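You operate a simulated robot arm through the tools that you are given. There is no shell and no other tool.

You run a simulated robot arm. Do the job below in one go: nothing can be reset, and whatever is moved stays where it is left.

Task
Empty the glue cup into the black tray, lay the pale strip in the holder and roll glue on it.
Fine: set the empty cup on the counter and put the roller back. Set down upright: clear cup, roller. A coat counts when it lies all over at full strength: go over it till it gets no stronger.

It is judged by the outcome, as a careful person would: the job done as asked, and still so three seconds after it is handed in. It fails if anything else is knocked over, pushed out of place, dropped, spilled or broken.

Robot
A 6-joint arm with a fingered hand, fixed in place. Base frame: the origin is at the foot of the arm, x ahead of it, y to its left, z up; the work surface is at about z = 880. Lengths are in mm, angles in rad, forces in N, time in s.
With the tool pointing down near the work surface it reaches from about 360 to 940 mm from the base axis. Its first joint turns from -2.897 to 2.897 rad. Payload 5 kg.
The tool frame sits at the grasp point between the pads (the TCP): z along the fingers, y along the line on which they close. The tips reach 37 mm beyond it. The gripper opens to 124 mm. The gripper's body begins 43 mm behind the TCP. The gripper is a hand of 3 fingers: y runs from the thumb to the fingers, the wrist lies at [-21, -125, -215] in the tool frame, and closing takes about 1.5 s.
Orientation is that of the tool frame in the base frame, as a unit quaternion [x, y, z, w]. With the fingers straight down and the wrist toward the robot, the tool's x, y and z point along [0, 1, 0], [1, 0, 0] and [0, 0, -1] of the base frame.

Tools
- The arm moves only by the tool nudge_tool. Its argument "motion" is a list of rows, each an object of numbers (a shift or turn left out is 0, a gripper value left out holds the last): "x", "y", "z": the shift along the base's x, y, z in mm; "rx", "ry", "rz": the turn, a rotation vector about the base's x, y, z in rad; "claw": the opening in per cent of the stroke, from 0 (shut) to 100 (fully open). In form: [{"x": .., "y": .., "z": .., "rx": .., "ry": .., "rz": .., "claw": ..}, ...]. A call has 1 to 20 rows; each row is the pose to reach, as a shift and turn from the pose commanded when the call began. Each row takes 0.2 s and may step no farther than 50 mm and 0.15 rad from the row before; otherwise, or with a gripper value out of range, the whole call is refused. A pose out of reach is approached as far as the arm can. The call stops where the force on the tool passes 40 N (or 10 N more than at its start, if that is more) or the arm is blocked; 0.2 s more then pass. Each finger travels about 72 mm/s and halts on what it meets, pressing with about 26 N; the grip force reading is that of the motor and also rises with nothing between the fingers. The clock runs only during rows and for 0.2 s after the last one: add rows that repeat a pose to give the fingers time. The reply holds the time, the measured pose of the TCP, the force on the tool along the base axes, the opening and the grip force, in the units named above and with some noise, with the torque about the TCP (base axes, N m) and any sound that the robot's microphone picked up.
- Cameras (640 x 400 px; columns grow to the right, rows downward): "scene" is fixed at [395.6, 649.3, 1595.7]; the picture's right is [-0.90, -0.44, 0.00], its down [-0.34, 0.71, -0.62] and it looks along [0.27, -0.56, -0.79] (base axes); focal length 296 px, centre (320, 200). "wrist" rides on the gripper at [72, -104, -154] in the tool frame; the picture's right is [-0.83, 0.26, -0.49], its down [-0.51, -0.72, 0.47] and it looks along [-0.23, 0.64, 0.73] (tool axes); focal length 243 px, centre (320, 200). There is no depth. A picture from a camera that has moved, and an enlarged one, comes with that camera's place and axes in the base frame and with its lens. The place of the scene camera against the robot may be out by one fixed shift of up to 18 mm in any direction.
- grab_frame(camera): a new picture of that camera. No time passes.
- hand_shape(shape): the hand has 3 fingers and takes this shape, open, in about a second: jaw (thumb against the fingers, like two jaws); tri (thumb and two fingers); tip (a fingertip pinch); poke (one finger out to press); point (the index stretched); flat (the hand flat); cup (the hand cupped); fist (a fist). The gripper value then closes the fingers along that shape, each until it touches; the sizes above hold for jaw. It gives what a move gives, with no picture.
- zoom(camera, box): a new picture of the part [left, top, right, bottom] of that camera's present view, enlarged. No time passes.
- sign_off(): hands the job in; it is judged then, once.

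Places have to be worked out from the pictures, the camera data and where the tool is seen. Open the gripper and draw the arm clear of the work before you hand the job in, unless the task says otherwise.

The tools are called after ">>>" by a JSON object that holds its "fn" and its "kwargs". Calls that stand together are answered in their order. nudge_tool: Moves the arm, as the interface text tells. Its arguments: {"type":"object","properties":{"motion":{"type":"array"}},"required":["motion"]} The other tools are called the same way: hand_shape (shape) gives the hand a shape; grab_frame (camera) takes a picture; zoom (camera, box) takes an enlarged picture of a part of a camera's view; sign_off () hands the job in.

At the start:

```text
t: 0.0
ee_pos: [716.2, 202.0, 1236.9]
tool_rot: [0.707, 0.707, 0.0, -0.001]
contact_force: [0.3, -0.3, 0.2]
wrist_torque: [0.0, 0.01, 0.01]
grip_width: 123.6
finger_force: 0.0
shape: jaw
```

scene: 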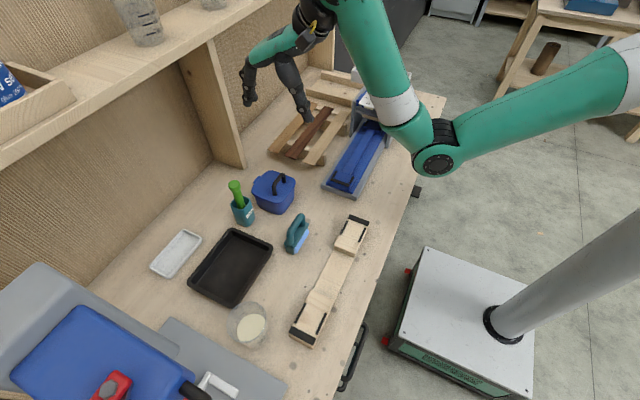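
wrist: 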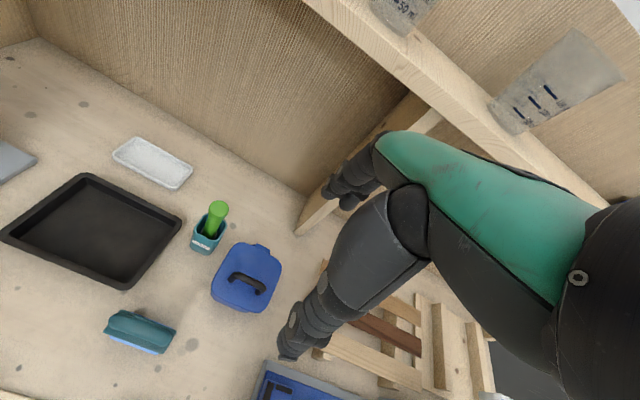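

I begin by looking closer at the work area to identify the cup, tray, strip, holder and roller.

>>> {"fn": "zoom", "kwargs": {"camera": "scene", "box": [140, 160, 300, 360]}}

>>> {"fn": "zoom", "kwargs": {"camera": "scene", "box": [240, 60, 420, 220]}}

>>> {"fn": "zoom", "kwargs": {"camera": "scene", "box": [220, 200, 400, 360]}}

>>> {"fn": "zoom", "kwargs": {"camera": "wrist", "box": [80, 120, 300, 380]}}

```text
2.00 times, centred on (220, 260) of scene
camera zoom: at [395.6, 649.3, 1595.7], right [-0.9, -0.44, 0.0], down [-0.34, 0.71, -0.62], along [0.27, -0.56, -0.79], focal length 592 px, centre (520, 80)
```

zoom: 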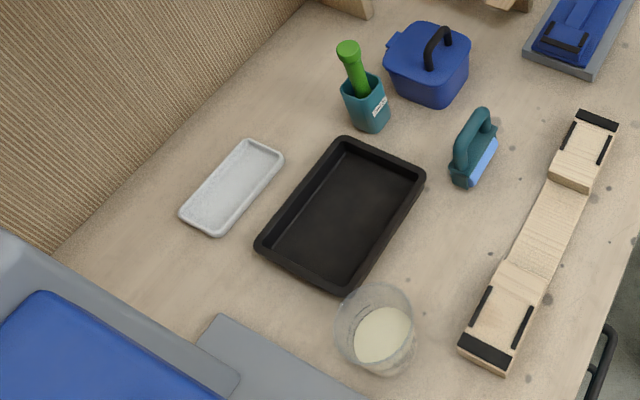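

```text
2.50 times, centred on (330, 140) of scene
camera zoom: at [395.6, 649.3, 1595.7], right [-0.9, -0.44, 0.0], down [-0.34, 0.71, -0.62], along [0.27, -0.56, -0.79], focal length 739 px, centre (295, 350)
```

zoom: 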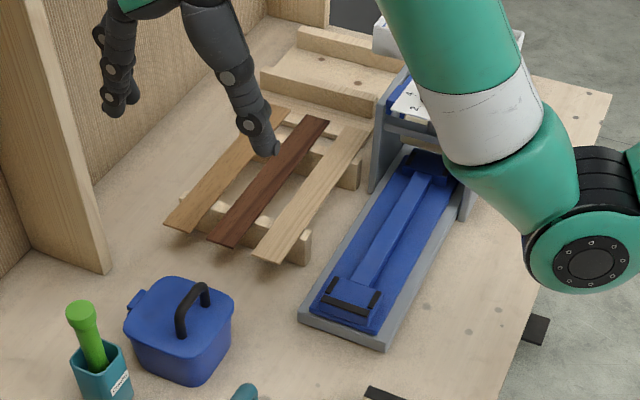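

```text
2.50 times, centred on (310, 280) of scene
camera zoom: at [395.6, 649.3, 1595.7], right [-0.9, -0.44, 0.0], down [-0.34, 0.71, -0.62], along [0.27, -0.56, -0.79], focal length 739 px, centre (345, 0)
```

zoom: 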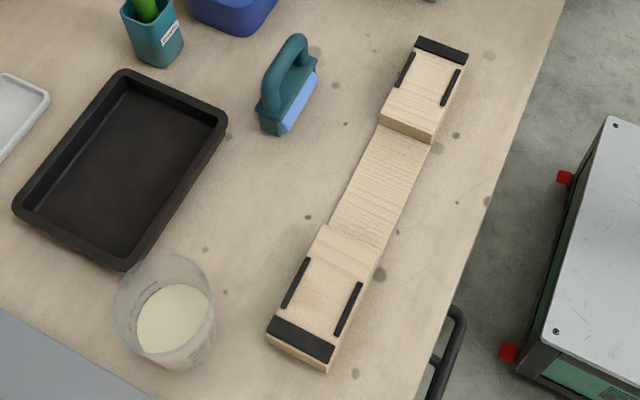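

```text
1.54 times, centred on (190, 250) of wrist
camera zoom: at [612.4, 274.9, 1392.2], right [0.26, -0.83, 0.49], down [-0.72, -0.51, -0.47], along [0.64, -0.23, -0.73], focal length 373 px, centre (520, 123)
```

zoom: 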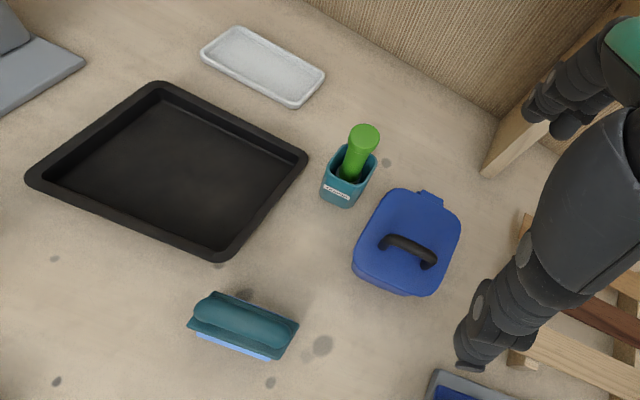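

The cup (~[618,558]), black tray (~[746,445]), wooden two-block holder (x~490, y 200–512) and pale strip on the rack (x~723) are roughly located. I'll move the arm back and right to view the strips, the blue fixture and the pot with the green handle.

>>> {"fn": "nudge_tool", "kwargs": {"motion": [{"x": -40, "y": -25}, {"x": -80, "y": -50}, {"x": -120, "y": -75}, {"x": -160, "y": -100}, {"x": -200, "y": -120}]}}

>>> {"fn": "grab_frame", "kwargs": {"camera": "wrist"}}

>>> {"fn": "grab_frame", "kwargs": {"camera": "scene"}}

```text
t: 1.2
ee_pos: [575.3, 96.2, 1130.0]
tool_rot: [0.707, 0.707, 0.008, 0.006]
contact_force: [0.6, 0.9, 0.3]
wrist_torque: [0.0, 0.05, 0.0]
grip_width: 123.8
finger_force: 0.1
shape: jaw
out of reach, approached as far as the arm can: row 1, 2, 3, 4, 5
```

```text
taken
camera wrist: at [468.9, 167.9, 1284.0], right [0.25, -0.83, 0.5], down [-0.71, -0.51, -0.49], along [0.66, -0.23, -0.72], focal length 243 px, centre (320, 200)
```

wrist: 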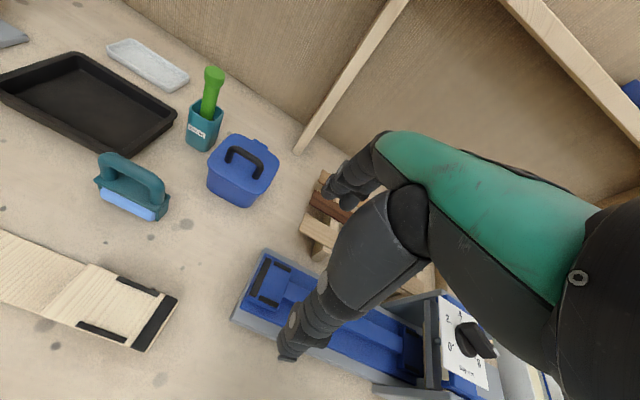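

```text
taken
```

scene: 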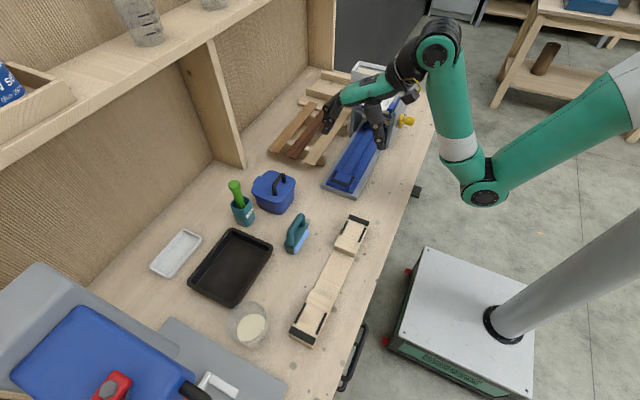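

The pose was clipped by reach (lower than commanded), so I'll be careful. I look closer at the dial machine, and the tools on the counter.

>>> {"fn": "zoom", "kwargs": {"camera": "wrist", "box": [220, 230, 540, 400]}}

>>> {"fn": "zoom", "kwargs": {"camera": "wrist", "box": [80, 50, 290, 230]}}

>>> {"fn": "zoom", "kwargs": {"camera": "scene", "box": [260, 50, 440, 210]}}

>>> {"fn": "nudge_tool", "kwargs": {"motion": [{"x": 0}]}}

```text
2.00 times, centred on (380, 315) of wrist
camera zoom: at [468.9, 167.9, 1284.0], right [0.25, -0.83, 0.5], down [-0.71, -0.51, -0.49], along [0.66, -0.23, -0.72], focal length 485 px, centre (200, -30)
```

zoom: 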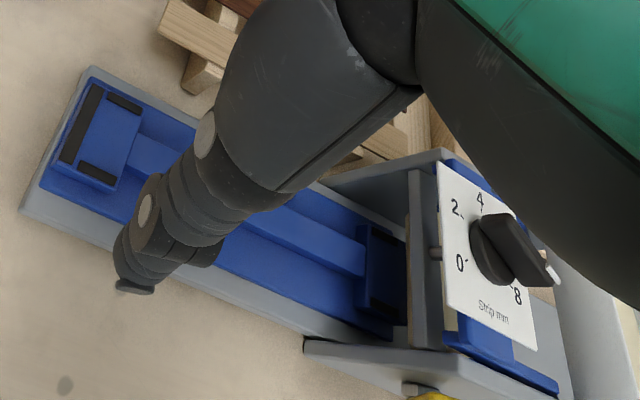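

```text
2.22 times, centred on (185, 140) of wrist
camera zoom: at [468.9, 167.9, 1284.0], right [0.25, -0.83, 0.5], down [-0.71, -0.51, -0.49], along [0.66, -0.23, -0.72], focal length 539 px, centre (620, 333)
```

zoom: 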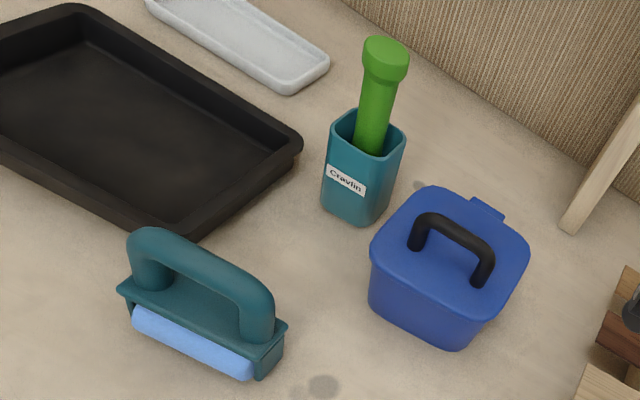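

```text
2.50 times, centred on (350, 130) of scene
camera zoom: at [395.6, 649.3, 1595.7], right [-0.9, -0.44, 0.0], down [-0.34, 0.71, -0.62], along [0.27, -0.56, -0.79], focal length 739 px, centre (245, 375)
```

zoom: 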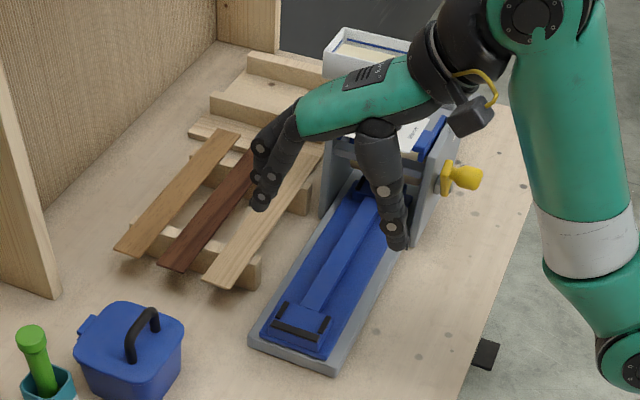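

```text
t: 1.6
ee_pos: [576.0, 96.3, 1131.4]
tool_rot: [0.707, 0.707, 0.008, 0.006]
contact_force: [-0.2, -1.3, 0.6]
wrist_torque: [-0.03, 0.01, 0.03]
grip_width: 124.0
finger_force: 0.0
shape: jaw
```

The teal block with the blue cylinder is the roller; the wooden two-block jig is the holder; the blue dial machine is something else. I now move left, over the middle of the bench, to see the cup, tray and holder from the wrist camera.

>>> {"fn": "nudge_tool", "kwargs": {"motion": [{"x": 5, "y": 45}, {"x": 10, "y": 90}, {"x": 15, "y": 135}, {"x": 20, "y": 180}, {"x": 25, "y": 225}, {"x": 25, "y": 270}, {"x": 25, "y": 300}]}}

>>> {"fn": "grab_frame", "kwargs": {"camera": "wrist"}}

>>> {"fn": "grab_frame", "kwargs": {"camera": "scene"}}

```text
t: 3.2
ee_pos: [603.9, 392.8, 1128.2]
tool_rot: [0.707, 0.707, 0.0, 0.0]
contact_force: [0.2, -0.7, 0.3]
wrist_torque: [0.01, -0.03, 0.01]
grip_width: 124.0
finger_force: 0.2
shape: jaw
```

```text
taken
camera wrist: at [498.6, 465.2, 1283.2], right [0.26, -0.83, 0.49], down [-0.72, -0.51, -0.47], along [0.64, -0.23, -0.73], focal length 243 px, centre (320, 200)
```

wrist: 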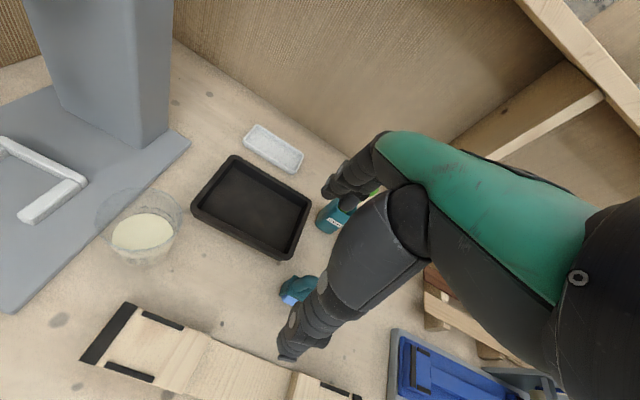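

```text
taken
```

scene: 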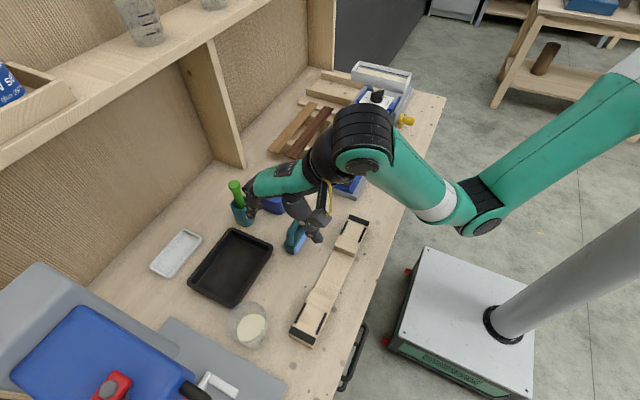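

The clipped pose became the new commanded pose, good. I zoom in on the cup, tray, and holder from here.

>>> {"fn": "zoom", "kwargs": {"camera": "wrist", "box": [80, 140, 320, 290]}}

>>> {"fn": "zoom", "kwargs": {"camera": "wrist", "box": [60, 260, 380, 400]}}

>>> {"fn": "zoom", "kwargs": {"camera": "scene", "box": [210, 280, 300, 370]}}

```text
2.67 times, centred on (200, 215) of wrist
camera zoom: at [498.6, 465.2, 1283.2], right [0.26, -0.83, 0.49], down [-0.72, -0.51, -0.47], along [0.64, -0.23, -0.73], focal length 647 px, centre (640, 160)
```

zoom: 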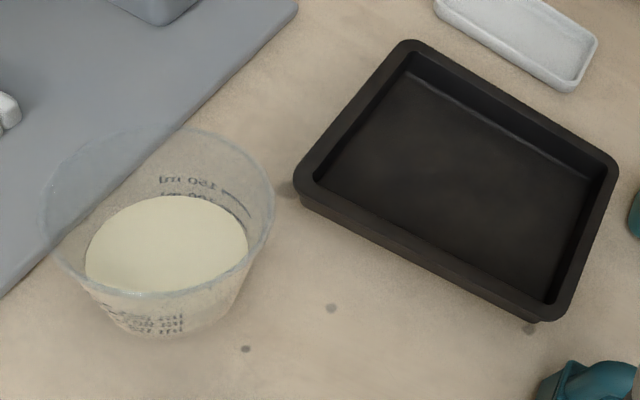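

```text
2.00 times, centred on (220, 330) of wrist
camera zoom: at [498.6, 465.2, 1283.2], right [0.26, -0.83, 0.49], down [-0.72, -0.51, -0.47], along [0.64, -0.23, -0.73], focal length 485 px, centre (520, -60)
```

zoom: 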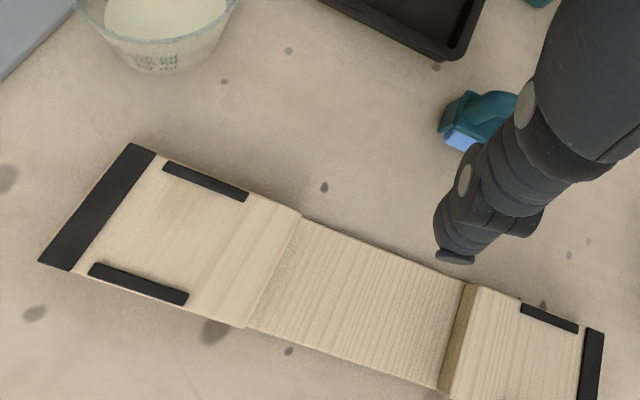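

```text
4.44 times, centred on (255, 325) of scene
camera zoom: at [395.6, 649.3, 1595.7], right [-0.9, -0.44, 0.0], down [-0.34, 0.71, -0.62], along [0.27, -0.56, -0.79], focal length 1314 px, centre (609, -356)
```

zoom: 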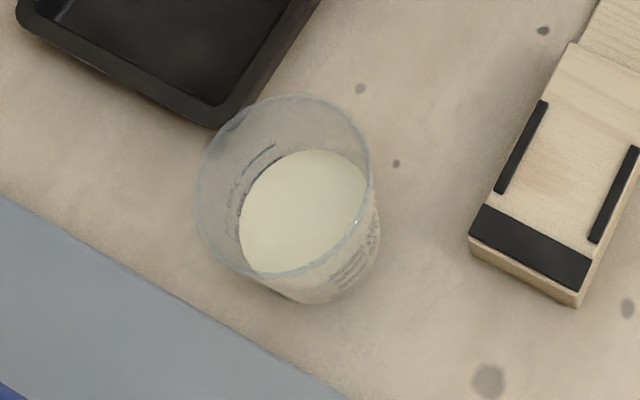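

Estimates: cup centre ≈ (611,558), rim z≈960, rim diameter ≈82 mm; tray x 672–805, y 361–533. Before touching the cup I rehearse the pouring pose empty-handed, high above the tray: move over it and yaw −45°.

>>> {"fn": "nudge_tool", "kwargs": {"motion": [{"x": 25, "y": 10, "rz": -0.13}, {"x": 50, "y": 20, "rz": -0.26}, {"x": 75, "y": 30, "rz": -0.39}, {"x": 100, "y": 40, "rz": -0.52}, {"x": 125, "y": 50, "rz": -0.65}, {"x": 136, "y": 54, "rz": -0.785}]}}

>>> {"fn": "nudge_tool", "kwargs": {"motion": [{"rx": 0.1, "ry": -0.1}, {"rx": 0.2, "ry": -0.2}, {"rx": 0.3, "ry": -0.3}, {"rx": 0.4, "ry": -0.4}, {"rx": 0.5, "ry": -0.5}, {"rx": 0.6, "ry": -0.6}, {"rx": 0.7, "ry": -0.7}, {"rx": 0.8, "ry": -0.8}, {"rx": 0.9, "ry": -0.9}, {"rx": 1.0, "ry": -1.0}, {"rx": 1.1, "ry": -1.1}, {"rx": 1.2, "ry": -1.2}, {"rx": 1.27, "ry": -1.27}]}}

>>> {"fn": "grab_frame", "kwargs": {"camera": "scene"}}

>>> {"fn": "grab_frame", "kwargs": {"camera": "wrist"}}

```text
t: 4.6
ee_pos: [737.2, 447.1, 1125.7]
tool_rot: [0.924, 0.382, -0.001, 0.0]
contact_force: [-0.1, -0.5, -0.2]
wrist_torque: [0.06, -0.02, 0.04]
grip_width: 123.8
finger_force: 0.1
shape: jaw
```

```text
t: 7.4
ee_pos: [736.5, 444.3, 1126.7]
tool_rot: [0.612, 0.255, 0.691, -0.287]
contact_force: [0.5, -0.4, -0.6]
wrist_torque: [-0.02, -0.02, -0.03]
grip_width: 123.8
finger_force: 0.1
shape: jaw
out of reach, approached as far as the arm can: row 13
```

```text
taken
```

scene: 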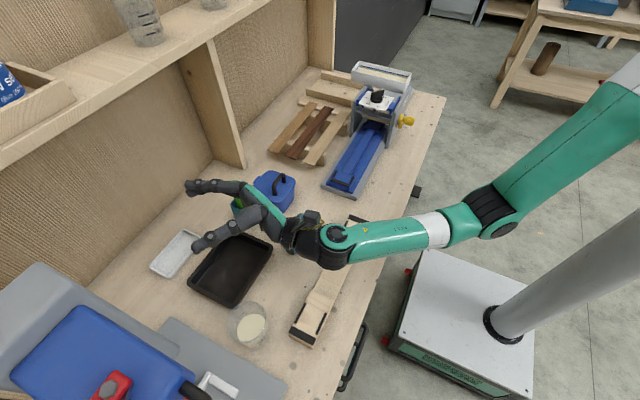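

```text
taken
camera wrist: at [549.9, 404.6, 1181.5], right [-0.09, -0.46, -0.88], down [-0.14, 0.88, -0.45], along [0.99, 0.08, -0.14], focal length 243 px, centre (320, 200)
```

wrist: 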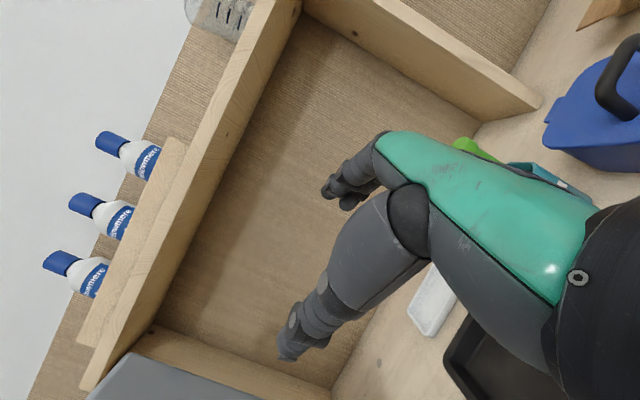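

The pour pose works up to ~97° tilt. I undo the tilt now, then yaw back and go above the cup.

>>> {"fn": "nudge_tool", "kwargs": {"motion": [{"rx": -0.1, "ry": 0.1}, {"rx": -0.2, "ry": 0.2}, {"rx": -0.3, "ry": 0.3}, {"rx": -0.4, "ry": 0.4}, {"rx": -0.5, "ry": 0.5}, {"rx": -0.6, "ry": 0.6}, {"rx": -0.7, "ry": 0.7}, {"rx": -0.8, "ry": 0.8}, {"rx": -0.9, "ry": 0.9}, {"rx": -1.0, "ry": 1.0}, {"rx": -1.1, "ry": 1.1}, {"rx": -1.2, "ry": 1.2}]}}

>>> {"fn": "nudge_tool", "kwargs": {"motion": [{"x": -20, "y": 18, "rz": 0.13}, {"x": -40, "y": 36, "rz": 0.26}, {"x": -60, "y": 54, "rz": 0.39}, {"x": -80, "y": 72, "rz": 0.52, "claw": 82}, {"x": -100, "y": 90, "rz": 0.65}, {"x": -126, "y": 111, "rz": 0.785}, {"x": -126, "y": 111, "z": -30, "rz": 0.785}, {"x": -126, "y": 111, "z": -60, "rz": 0.785}]}}

>>> {"fn": "grab_frame", "kwargs": {"camera": "scene"}}

>>> {"fn": "grab_frame", "kwargs": {"camera": "wrist"}}

```text
t: 10.0
ee_pos: [736.1, 445.5, 1125.5]
tool_rot: [0.924, 0.382, -0.005, 0.001]
contact_force: [0.1, 1.4, 0.1]
wrist_torque: [0.03, -0.01, 0.02]
grip_width: 123.9
finger_force: 0.0
shape: jaw
```

```text
t: 11.8
ee_pos: [610.0, 557.8, 1067.2]
tool_rot: [0.708, 0.706, -0.003, 0.001]
contact_force: [-0.9, 0.3, 0.5]
wrist_torque: [-0.03, 0.0, 0.0]
grip_width: 101.9
finger_force: 0.2
shape: jaw
```

```text
taken
```

scene: 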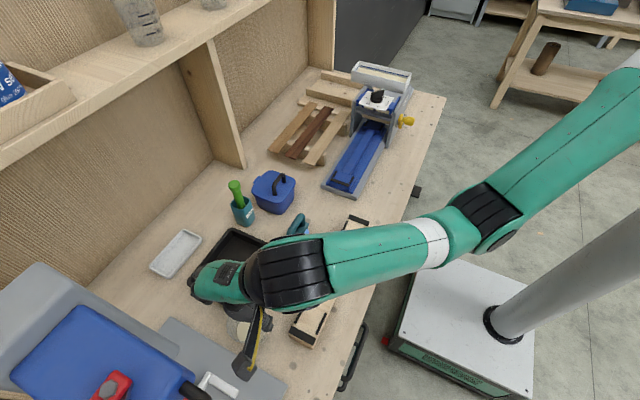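

```text
taken
camera wrist: at [506.0, 631.6, 1222.1], right [0.26, -0.83, 0.5], down [-0.72, -0.51, -0.47], along [0.64, -0.24, -0.73], focal length 243 px, centre (320, 200)
```

wrist: 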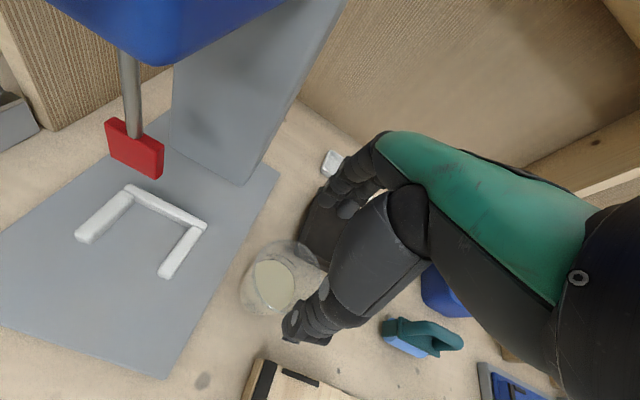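

I zoom at the cup and the fingers from here to refine the cup's centre.

>>> {"fn": "zoom", "kwargs": {"camera": "wrist", "box": [220, 170, 380, 350]}}

>>> {"fn": "zoom", "kwargs": {"camera": "scene", "box": [190, 250, 310, 370]}}

```text
2.22 times, centred on (300, 260) of wrist
camera zoom: at [506.0, 631.6, 1222.1], right [0.26, -0.83, 0.5], down [-0.72, -0.51, -0.47], along [0.64, -0.24, -0.73], focal length 539 px, centre (364, 67)
```

zoom: 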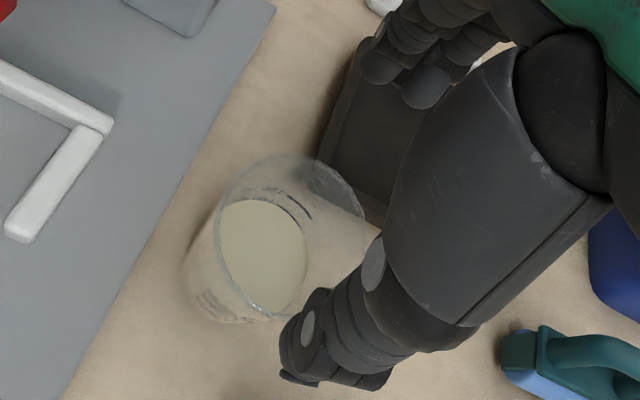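

```text
3.33 times, centred on (250, 310) of scene
camera zoom: at [395.6, 649.3, 1595.7], right [-0.9, -0.44, 0.0], down [-0.34, 0.71, -0.62], along [0.27, -0.56, -0.79], focal length 986 px, centre (553, -167)
```

zoom: 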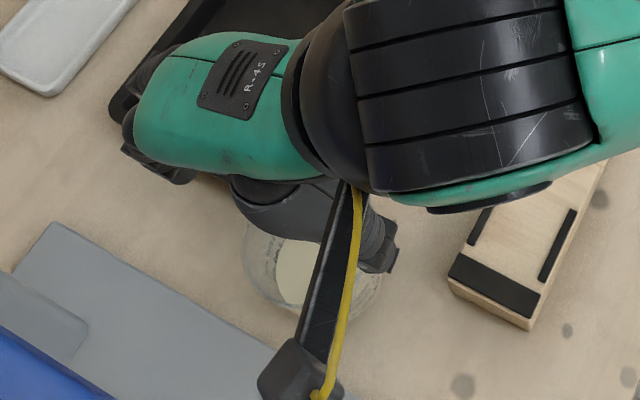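

Cup centre refined to ≈(612.5, 553), rim ~82 mm wide at z≈960. I shift over it and descend with the fingers around it, to TCP z≈952.

>>> {"fn": "nudge_tool", "kwargs": {"motion": [{"x": 2.5, "y": -5}, {"x": 2.5, "y": -5, "z": -25}, {"x": 2.5, "y": -5, "z": -50}, {"x": 2.5, "y": -5, "z": -70}, {"x": 2.5, "y": -5, "z": -85}, {"x": 2.5, "y": -5, "z": -95}]}}

>>> {"fn": "zoom", "kwargs": {"camera": "wrist", "box": [220, 150, 420, 370]}}

>>> {"fn": "zoom", "kwargs": {"camera": "scene", "box": [190, 250, 310, 370]}}

```text
t: 13.2
ee_pos: [614.5, 552.4, 969.8]
tool_rot: [0.708, 0.706, -0.003, 0.002]
contact_force: [0.6, 0.4, -1.0]
wrist_torque: [-0.01, 0.02, 0.0]
grip_width: 102.2
finger_force: 0.2
shape: jaw
```

```text
1.82 times, centred on (320, 260) of wrist
camera zoom: at [510.1, 625.2, 1124.1], right [0.26, -0.83, 0.5], down [-0.72, -0.51, -0.47], along [0.64, -0.24, -0.73], focal length 441 px, centre (320, 91)
```

zoom: 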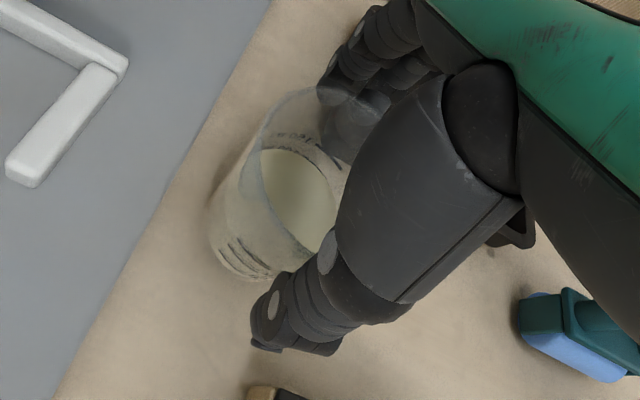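

```text
3.33 times, centred on (250, 310) of scene
camera zoom: at [395.6, 649.3, 1595.7], right [-0.9, -0.44, 0.0], down [-0.34, 0.71, -0.62], along [0.27, -0.56, -0.79], focal length 986 px, centre (553, -167)
```

zoom: 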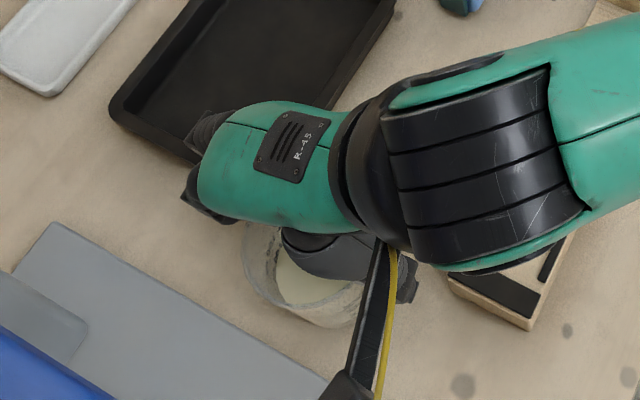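

Rim projection matches the estimate, so the hand is centred. I lower to z≈951 and close on the cup.

>>> {"fn": "nudge_tool", "kwargs": {"motion": [{"z": -10}, {"z": -19}]}}

>>> {"fn": "nudge_tool", "kwargs": {"motion": [{"claw": 70}, {"claw": 66}, {"claw": 62}, {"claw": 58}, {"claw": 55}, {"claw": 55}, {"claw": 55}, {"claw": 55}]}}

>>> {"fn": "zoom", "kwargs": {"camera": "wrist", "box": [220, 150, 420, 370]}}

```text
t: 13.8
ee_pos: [613.2, 551.2, 951.2]
tool_rot: [0.708, 0.706, -0.003, 0.002]
contact_force: [0.5, -0.6, 0.1]
wrist_torque: [-0.01, 0.0, 0.01]
grip_width: 101.9
finger_force: 0.0
shape: jaw
```

```text
t: 15.6
ee_pos: [614.6, 552.0, 951.7]
tool_rot: [0.708, 0.706, -0.003, 0.002]
contact_force: [0.3, 0.0, 0.3]
wrist_torque: [0.02, -0.02, -0.03]
grip_width: 68.8
finger_force: 0.1
shape: jaw
```

```text
1.82 times, centred on (320, 260) of wrist
camera zoom: at [509.8, 625.5, 1106.3], right [0.26, -0.83, 0.5], down [-0.72, -0.51, -0.47], along [0.64, -0.24, -0.73], focal length 441 px, centre (320, 91)
```

zoom: 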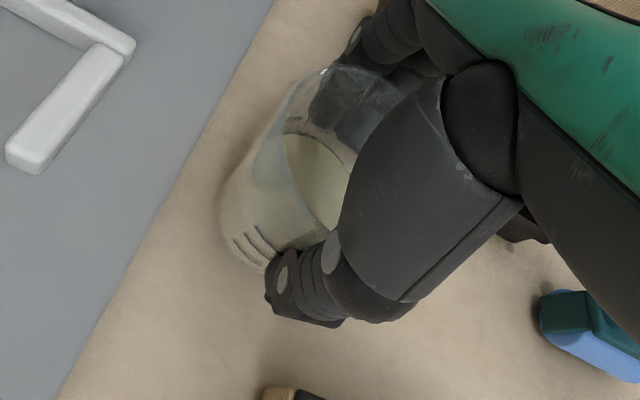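

Fingers at 69 mm with no grip force yet; I continue closing gradually until they press.

>>> {"fn": "nudge_tool", "kwargs": {"motion": [{"claw": 50}, {"claw": 46}, {"claw": 42}, {"claw": 42}, {"claw": 42}, {"claw": 42}]}}

>>> {"fn": "zoom", "kwargs": {"camera": "wrist", "box": [220, 150, 420, 370]}}

```text
t: 17.0
ee_pos: [614.0, 552.3, 952.0]
tool_rot: [0.708, 0.706, -0.003, 0.003]
contact_force: [-0.5, 0.1, -1.2]
wrist_torque: [-0.02, 0.01, 0.0]
grip_width: 51.0
finger_force: 14.1
shape: jaw
```

```text
1.82 times, centred on (320, 260) of wrist
camera zoom: at [509.8, 625.5, 1106.2], right [0.26, -0.83, 0.5], down [-0.72, -0.51, -0.47], along [0.64, -0.24, -0.73], focal length 441 px, centre (320, 91)
```

zoom: 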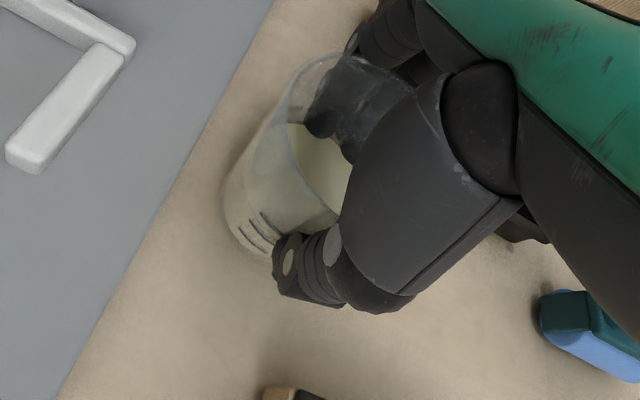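

The reading follows the setpoint, with 14 N grip; I must see whether the fingers are really outside the cup. Close-up views from both cameras.

>>> {"fn": "zoom", "kwargs": {"camera": "wrist", "box": [255, 160, 375, 320]}}

>>> {"fn": "zoom", "kwargs": {"camera": "scene", "box": [210, 280, 300, 370]}}

```text
2.50 times, centred on (315, 240) of wrist
camera zoom: at [509.8, 625.5, 1106.2], right [0.26, -0.83, 0.5], down [-0.72, -0.51, -0.47], along [0.64, -0.24, -0.73], focal length 606 px, centre (332, 100)
```

zoom: 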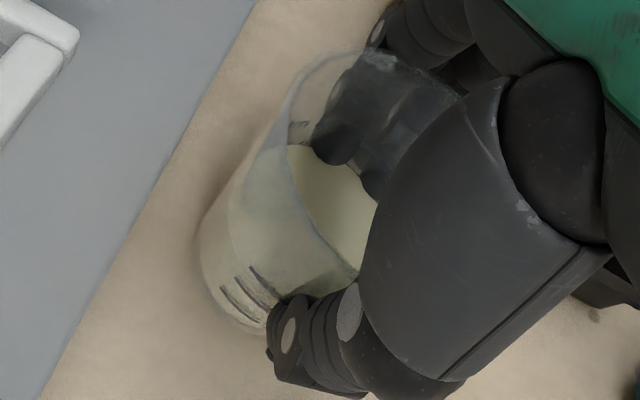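

```text
4.44 times, centred on (255, 325) of scene
camera zoom: at [395.6, 649.3, 1595.7], right [-0.9, -0.44, 0.0], down [-0.34, 0.71, -0.62], along [0.27, -0.56, -0.79], focal length 1314 px, centre (609, -356)
```

zoom: 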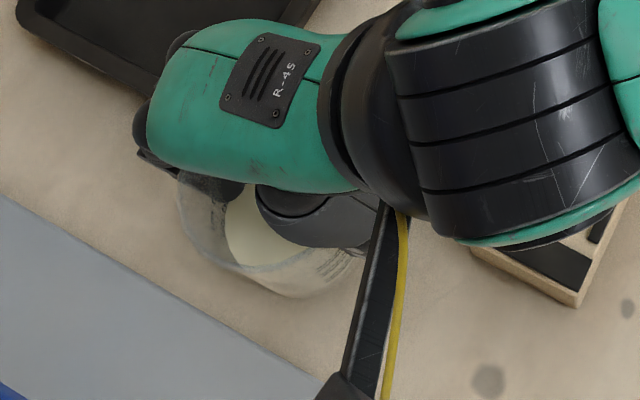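

The fingertips are seen through the cup's far wall, and the cup has been drawn slightly to centre; the grip carries 14 N. I tighten a little to confirm that the fingers halt on the cup.

>>> {"fn": "nudge_tool", "kwargs": {"motion": [{"claw": 39}, {"claw": 36}, {"claw": 36}, {"claw": 36}]}}

>>> {"fn": "zoom", "kwargs": {"camera": "wrist", "box": [255, 160, 375, 320]}}

```text
t: 18.0
ee_pos: [614.1, 552.6, 951.5]
tool_rot: [0.708, 0.707, -0.003, 0.002]
contact_force: [-0.5, -0.2, 0.0]
wrist_torque: [0.01, -0.03, -0.03]
grip_width: 50.4
finger_force: 14.3
shape: jaw
```

```text
2.50 times, centred on (315, 240) of wrist
camera zoom: at [509.8, 625.6, 1106.2], right [0.26, -0.83, 0.5], down [-0.72, -0.51, -0.47], along [0.64, -0.24, -0.73], focal length 606 px, centre (332, 100)
```

zoom: 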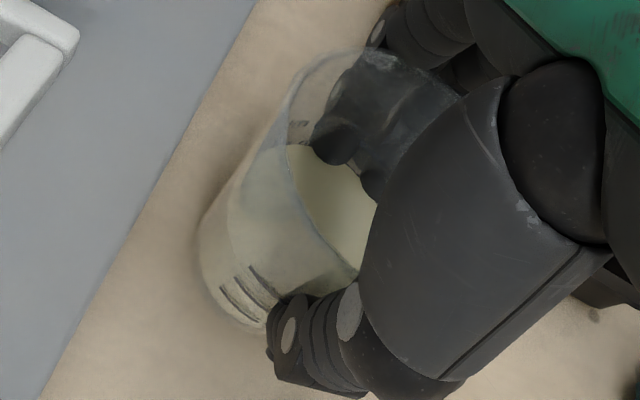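

The fingers halt at 50.4 — the cup is held. I lift it slowly and check.

>>> {"fn": "nudge_tool", "kwargs": {"motion": [{"z": 5}, {"z": 12}, {"z": 20}, {"z": 30}, {"z": 30}]}}

>>> {"fn": "zoom", "kwargs": {"camera": "wrist", "box": [220, 150, 420, 370]}}

>>> {"fn": "zoom", "kwargs": {"camera": "scene", "box": [190, 250, 310, 370]}}

```text
t: 19.2
ee_pos: [613.6, 551.4, 982.8]
tool_rot: [0.708, 0.706, -0.004, 0.002]
contact_force: [-0.1, -0.8, -0.4]
wrist_torque: [-0.02, -0.01, -0.02]
grip_width: 50.5
finger_force: 14.7
shape: jaw
```

```text
1.82 times, centred on (320, 260) of wrist
camera zoom: at [509.1, 625.3, 1137.1], right [0.26, -0.83, 0.5], down [-0.72, -0.51, -0.47], along [0.64, -0.24, -0.73], focal length 441 px, centre (320, 91)
```

zoom: 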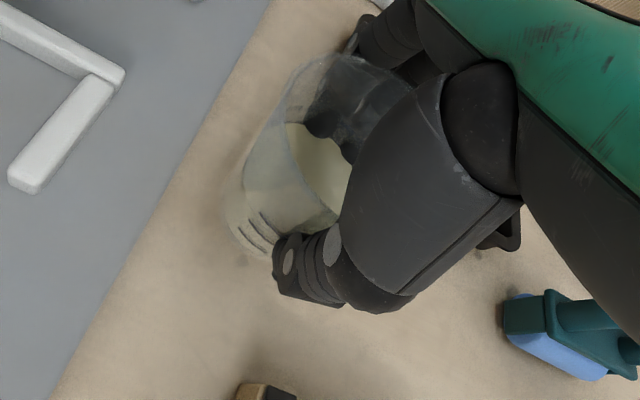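

```text
3.33 times, centred on (250, 310) of scene
camera zoom: at [395.6, 649.3, 1595.7], right [-0.9, -0.44, 0.0], down [-0.34, 0.71, -0.62], along [0.27, -0.56, -0.79], focal length 986 px, centre (553, -167)
```

zoom: 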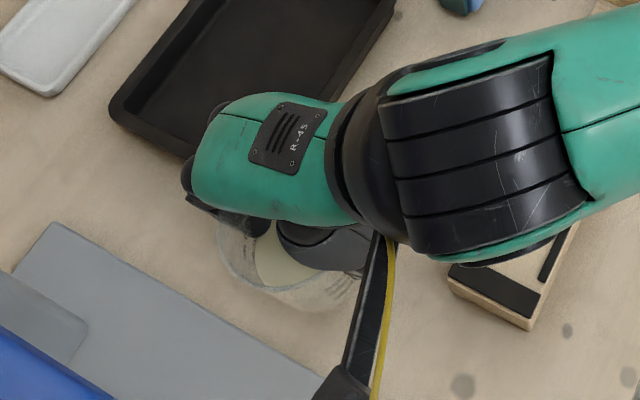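

The cup came up with the hand, level and stable. Now I raise it and carry it slowly to above the tray with the −45° yaw used in the rehearsal.

>>> {"fn": "nudge_tool", "kwargs": {"motion": [{"z": 15}, {"z": 35}, {"z": 55}, {"z": 75}, {"z": 95}, {"z": 110}, {"z": 117}]}}

>>> {"fn": "nudge_tool", "kwargs": {"motion": [{"x": 5, "y": -4, "rz": -0.04}, {"x": 13, "y": -11, "rz": -0.1}, {"x": 25, "y": -21, "rz": -0.17}, {"x": 37, "y": -31, "rz": -0.25}, {"x": 49, "y": -41, "rz": -0.33}, {"x": 61, "y": -51, "rz": -0.41}, {"x": 73, "y": -61, "rz": -0.49}, {"x": 85, "y": -71, "rz": -0.57}, {"x": 97, "y": -81, "rz": -0.65}, {"x": 109, "y": -91, "rz": -0.71}, {"x": 118, "y": -98, "rz": -0.76}, {"x": 123, "y": -102, "rz": -0.785}]}}

>>> {"fn": "grab_frame", "kwargs": {"camera": "wrist"}}

>>> {"fn": "zoom", "kwargs": {"camera": "scene", "box": [160, 180, 340, 340]}}

```text
t: 20.8
ee_pos: [614.7, 552.9, 1100.0]
tool_rot: [0.708, 0.706, -0.003, 0.002]
contact_force: [0.1, 0.0, -1.8]
wrist_torque: [-0.01, -0.02, 0.02]
grip_width: 50.5
finger_force: 13.6
shape: jaw
```

```text
t: 23.4
ee_pos: [738.2, 451.1, 1099.1]
tool_rot: [0.924, 0.382, -0.004, 0.001]
contact_force: [-0.5, -0.2, -1.6]
wrist_torque: [0.0, 0.01, -0.04]
grip_width: 50.5
finger_force: 13.6
shape: jaw
```

```text
taken
camera wrist: at [715.7, 576.1, 1253.7], right [-0.4, -0.77, 0.5], down [-0.87, 0.15, -0.47], along [0.28, -0.62, -0.73], focal length 243 px, centre (320, 200)
```

wrist: 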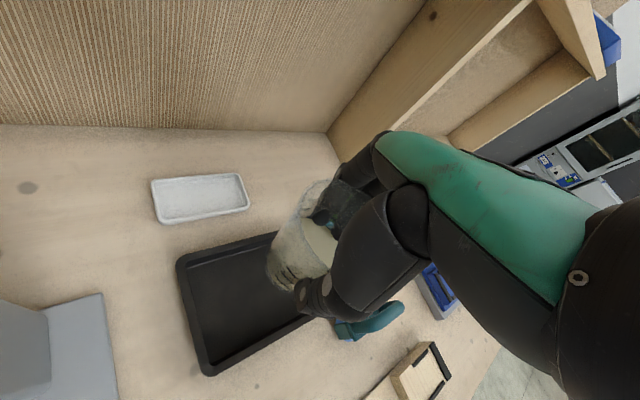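

```text
2.50 times, centred on (250, 260) of scene
camera zoom: at [395.6, 649.3, 1595.7], right [-0.9, -0.44, 0.0], down [-0.34, 0.71, -0.62], along [0.27, -0.56, -0.79], focal length 739 px, centre (495, 50)
```

zoom: 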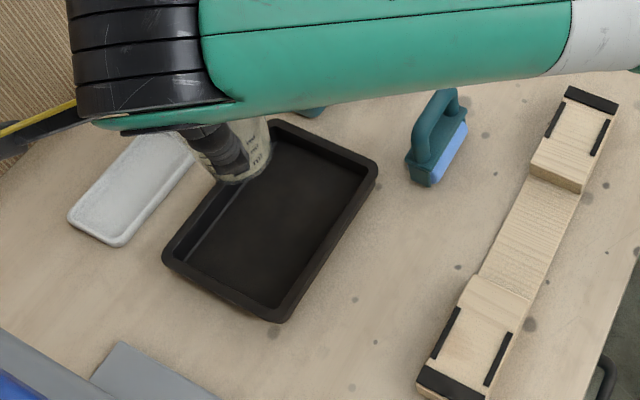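

Cup hangs above the tray (tray corners confirmed at x 672–805, y ≤535). I lower by 50 mm while tilting to ~34°, shifting a bit so the lip ends over the tray's middle.

>>> {"fn": "nudge_tool", "kwargs": {"motion": [{"x": 2, "y": 1, "z": -10, "rx": 0.07, "ry": -0.07}, {"x": 4, "y": 3, "z": -20, "rx": 0.14, "ry": -0.14}, {"x": 6, "y": 4, "z": -30, "rx": 0.21, "ry": -0.21}, {"x": 8, "y": 6, "z": -40, "rx": 0.28, "ry": -0.28}, {"x": 10, "y": 7, "z": -48, "rx": 0.35, "ry": -0.35}, {"x": 12, "y": 8, "z": -52, "rx": 0.42, "ry": -0.42}]}}

>>> {"fn": "grab_frame", "kwargs": {"camera": "wrist"}}

>>> {"fn": "zoom", "kwargs": {"camera": "scene", "box": [160, 180, 340, 340]}}

```text
t: 24.8
ee_pos: [748.3, 458.7, 1047.3]
tool_rot: [0.884, 0.366, 0.267, -0.113]
contact_force: [0.2, 0.1, -0.8]
wrist_torque: [-0.01, 0.04, 0.01]
grip_width: 50.4
finger_force: 13.6
shape: jaw
```

```text
taken
camera wrist: at [658.4, 514.7, 1216.2], right [-0.5, -0.87, -0.05], down [-0.62, 0.4, -0.67], along [0.6, -0.3, -0.74], focal length 243 px, centre (320, 200)
```

wrist: 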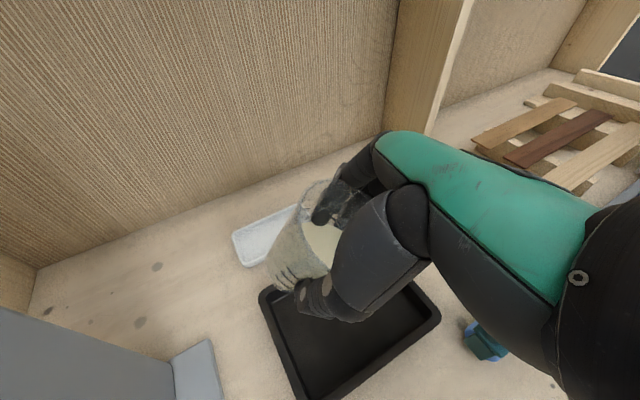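

```text
2.50 times, centred on (250, 260) of scene
camera zoom: at [395.6, 649.3, 1595.7], right [-0.9, -0.44, 0.0], down [-0.34, 0.71, -0.62], along [0.27, -0.56, -0.79], focal length 739 px, centre (495, 50)
```

zoom: 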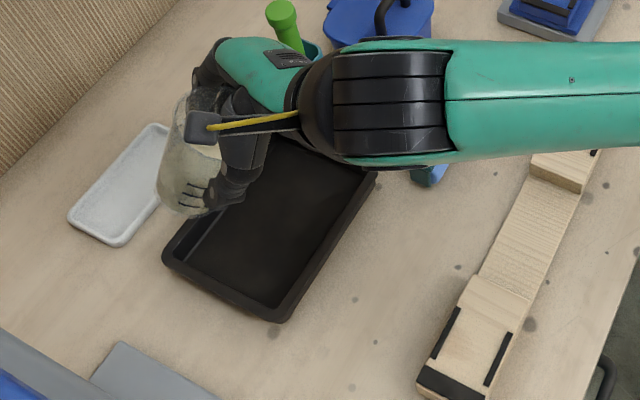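

Level of tilt is 34° with no spill; I go on tilting slowly to ~65° over the tray.

>>> {"fn": "nudge_tool", "kwargs": {"motion": [{"rx": 0.035, "ry": -0.035}, {"rx": 0.07, "ry": -0.07}, {"rx": 0.105, "ry": -0.105}, {"rx": 0.14, "ry": -0.14}, {"rx": 0.175, "ry": -0.175}, {"rx": 0.21, "ry": -0.21}, {"rx": 0.245, "ry": -0.245}, {"rx": 0.28, "ry": -0.28}, {"rx": 0.315, "ry": -0.315}, {"rx": 0.35, "ry": -0.35}, {"rx": 0.385, "ry": -0.385}, {"rx": 0.385, "ry": -0.385}]}}

>>> {"fn": "grab_frame", "kwargs": {"camera": "wrist"}}

>>> {"fn": "zoom", "kwargs": {"camera": "scene", "box": [160, 180, 340, 340]}}

```text
t: 27.4
ee_pos: [749.5, 459.5, 1047.5]
tool_rot: [0.78, 0.322, 0.496, -0.206]
contact_force: [-0.4, 0.1, -0.6]
wrist_torque: [-0.02, 0.06, -0.03]
grip_width: 50.1
finger_force: 14.1
shape: jaw
```

```text
taken
camera wrist: at [599.4, 455.5, 1179.5], right [-0.38, -0.75, -0.54], down [-0.36, 0.66, -0.66], along [0.85, -0.05, -0.52], focal length 243 px, centre (320, 200)
```

wrist: 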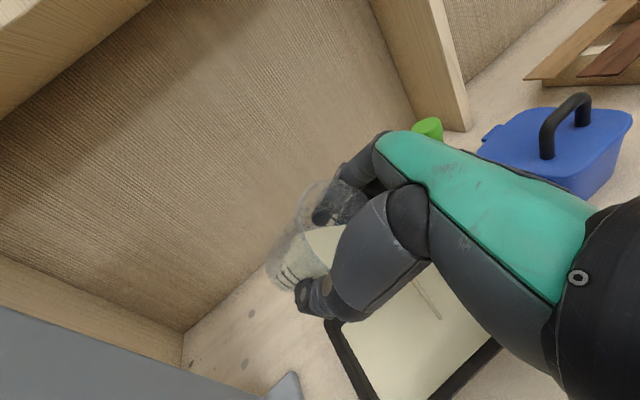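

```text
2.50 times, centred on (250, 260) of scene
camera zoom: at [395.6, 649.3, 1595.7], right [-0.9, -0.44, 0.0], down [-0.34, 0.71, -0.62], along [0.27, -0.56, -0.79], focal length 739 px, centre (495, 50)
```

zoom: 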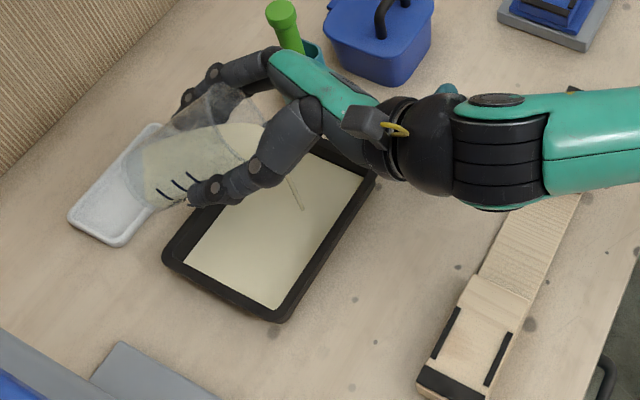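

The glue is pouring into the tray and stays inside it. I continue slowly to the tilt limit (~97°).

>>> {"fn": "nudge_tool", "kwargs": {"motion": [{"rx": 0.03, "ry": -0.03}, {"rx": 0.06, "ry": -0.06}, {"rx": 0.09, "ry": -0.09}, {"rx": 0.12, "ry": -0.12}, {"rx": 0.15, "ry": -0.15}, {"rx": 0.18, "ry": -0.18}, {"rx": 0.21, "ry": -0.21}, {"rx": 0.24, "ry": -0.24}, {"rx": 0.27, "ry": -0.27}, {"rx": 0.3, "ry": -0.3}, {"rx": 0.33, "ry": -0.33}, {"rx": 0.36, "ry": -0.36}, {"rx": 0.38, "ry": -0.38}, {"rx": 0.38, "ry": -0.38}]}}

>>> {"fn": "grab_frame", "kwargs": {"camera": "wrist"}}

>>> {"fn": "zoom", "kwargs": {"camera": "scene", "box": [160, 180, 340, 340]}}

```text
t: 30.4
ee_pos: [746.7, 459.4, 1048.8]
tool_rot: [0.661, 0.273, 0.645, -0.269]
contact_force: [-0.1, -0.8, 0.9]
wrist_torque: [-0.01, 0.03, 0.01]
grip_width: 50.3
finger_force: 14.3
shape: jaw
out of reach, approached as far as the arm can: row 10, 11, 12, 13, 14
```

```text
taken
camera wrist: at [566.6, 423.3, 1127.4], right [-0.18, -0.54, -0.82], down [-0.19, 0.84, -0.52], along [0.97, 0.06, -0.25], focal length 243 px, centre (320, 200)
```

wrist: 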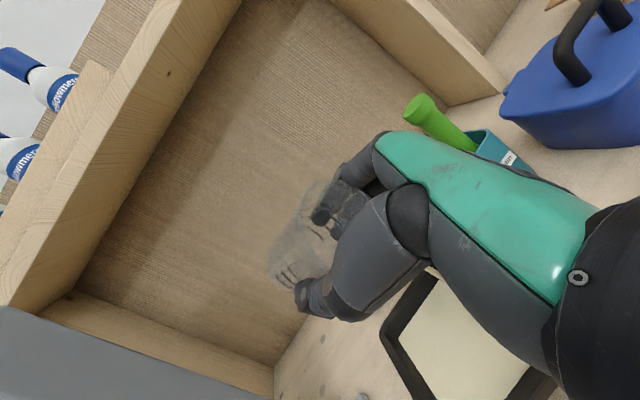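

```text
2.50 times, centred on (250, 260) of scene
camera zoom: at [395.6, 649.3, 1595.7], right [-0.9, -0.44, 0.0], down [-0.34, 0.71, -0.62], along [0.27, -0.56, -0.79], focal length 739 px, centre (495, 50)
```

zoom: 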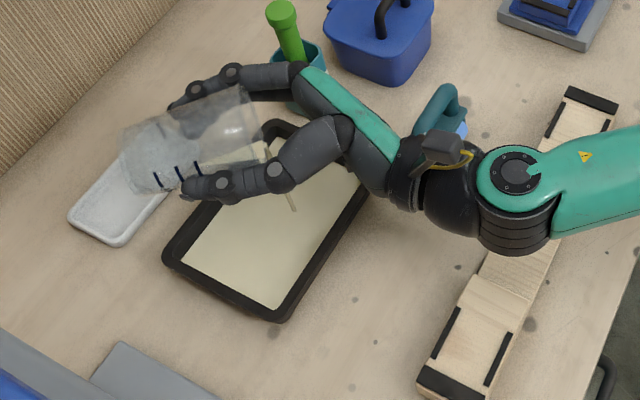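

Tilt is ~89° and the cup looks nearly empty. I wait a little with the cup held here and zoom in for residue.

>>> {"fn": "nudge_tool", "kwargs": {"motion": [{"x": 0}, {"x": 0}, {"x": 0}, {"x": 0}, {"x": 0}, {"x": 0}, {"x": 0}, {"x": 0}]}}

>>> {"fn": "zoom", "kwargs": {"camera": "scene", "box": [190, 190, 280, 270]}}

>>> {"fn": "zoom", "kwargs": {"camera": "wrist", "box": [250, 160, 370, 330]}}

```text
t: 32.2
ee_pos: [746.7, 457.1, 1049.4]
tool_rot: [0.661, 0.273, 0.645, -0.27]
contact_force: [-0.8, 0.7, -0.2]
wrist_torque: [0.02, 0.01, 0.0]
grip_width: 50.5
finger_force: 13.7
shape: jaw
```

```text
5.00 times, centred on (235, 230) of scene
camera zoom: at [395.6, 649.3, 1595.7], right [-0.9, -0.44, 0.0], down [-0.34, 0.71, -0.62], along [0.27, -0.56, -0.79], focal length 1479 px, centre (745, 50)
```

zoom: 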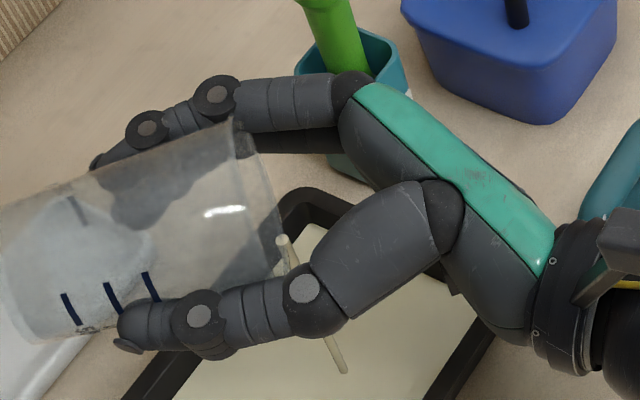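

```text
2.35 times, centred on (310, 245) of wrist
camera zoom: at [566.6, 423.3, 1127.4], right [-0.18, -0.54, -0.82], down [-0.19, 0.84, -0.52], along [0.97, 0.06, -0.25], focal length 571 px, centre (344, 94)
```

zoom: 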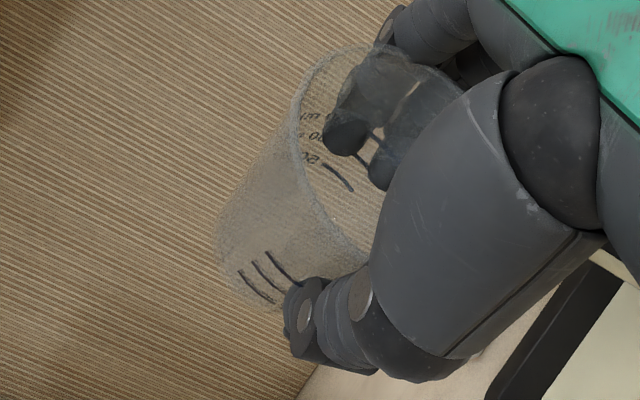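

The cup looks empty but a thin stream still shows at the lip, so I raise a little and tilt further to drain it fully.

>>> {"fn": "nudge_tool", "kwargs": {"motion": [{"z": 15}, {"z": 30}, {"z": 45, "rx": 0.03, "ry": -0.03}, {"z": 60, "rx": 0.06, "ry": -0.06}, {"z": 60, "rx": 0.09, "ry": -0.09}, {"z": 60, "rx": 0.09, "ry": -0.09}, {"z": 60, "rx": 0.09, "ry": -0.09}, {"z": 60, "rx": 0.09, "ry": -0.09}, {"z": 60, "rx": 0.09, "ry": -0.09}, {"z": 60, "rx": 0.09, "ry": -0.09}]}}

>>> {"fn": "zoom", "kwargs": {"camera": "scene", "box": [170, 170, 300, 310]}}

```text
t: 34.4
ee_pos: [744.0, 454.0, 1117.7]
tool_rot: [0.62, 0.258, 0.683, -0.287]
contact_force: [0.2, -0.5, -0.3]
wrist_torque: [-0.01, -0.01, 0.02]
grip_width: 50.4
finger_force: 13.9
shape: jaw
out of reach, approached as far as the arm can: row 5, 6, 7, 8, 9, 10
```

```text
2.86 times, centred on (235, 240) of scene
camera zoom: at [395.6, 649.3, 1595.7], right [-0.9, -0.44, 0.0], down [-0.34, 0.71, -0.62], along [0.27, -0.56, -0.79], focal length 845 px, centre (563, 86)
```

zoom: 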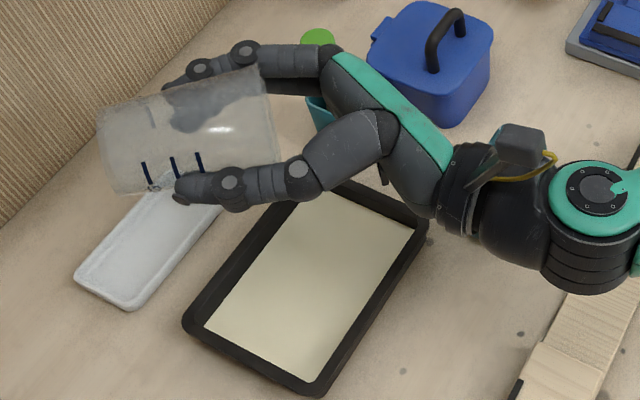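

The stream has stopped and the cup is empty; all glue is in the tray. I tilt the cup back upright here.

>>> {"fn": "nudge_tool", "kwargs": {"motion": [{"rx": -0.08, "ry": 0.08}, {"rx": -0.17, "ry": 0.17}, {"rx": -0.27, "ry": 0.27}, {"rx": -0.37, "ry": 0.37}, {"rx": -0.47, "ry": 0.47}, {"rx": -0.57, "ry": 0.57}, {"rx": -0.67, "ry": 0.67}, {"rx": -0.77, "ry": 0.77}, {"rx": -0.87, "ry": 0.87}, {"rx": -0.97, "ry": 0.97}, {"rx": -1.07, "ry": 1.07}, {"rx": -1.13, "ry": 1.13}, {"rx": -1.18, "ry": 1.18}]}}

>>> {"fn": "grab_frame", "kwargs": {"camera": "wrist"}}

>>> {"fn": "grab_frame", "kwargs": {"camera": "scene"}}

```text
t: 37.2
ee_pos: [741.9, 453.3, 1118.5]
tool_rot: [0.924, 0.381, 0.002, -0.004]
contact_force: [0.3, -0.3, -0.1]
wrist_torque: [0.01, 0.02, -0.02]
grip_width: 49.8
finger_force: 14.0
shape: jaw
```

```text
taken
camera wrist: at [720.1, 577.2, 1274.0], right [-0.4, -0.77, 0.49], down [-0.87, 0.16, -0.47], along [0.29, -0.61, -0.73], focal length 243 px, centre (320, 200)
```

wrist: 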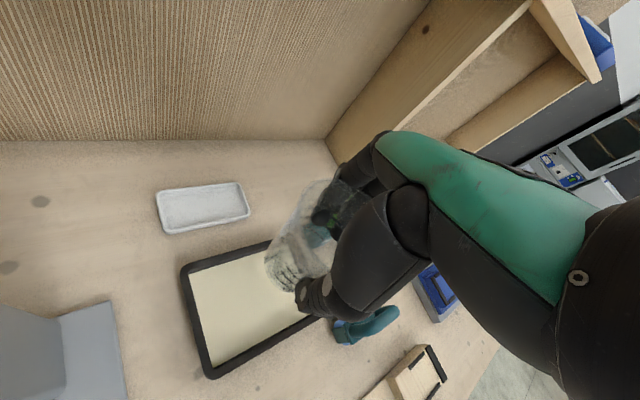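

```text
taken
```

scene: 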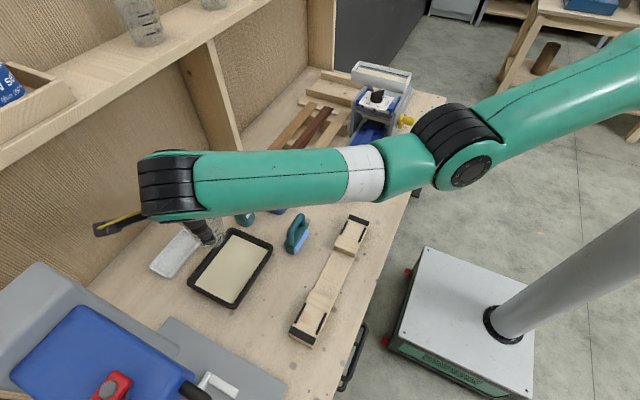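

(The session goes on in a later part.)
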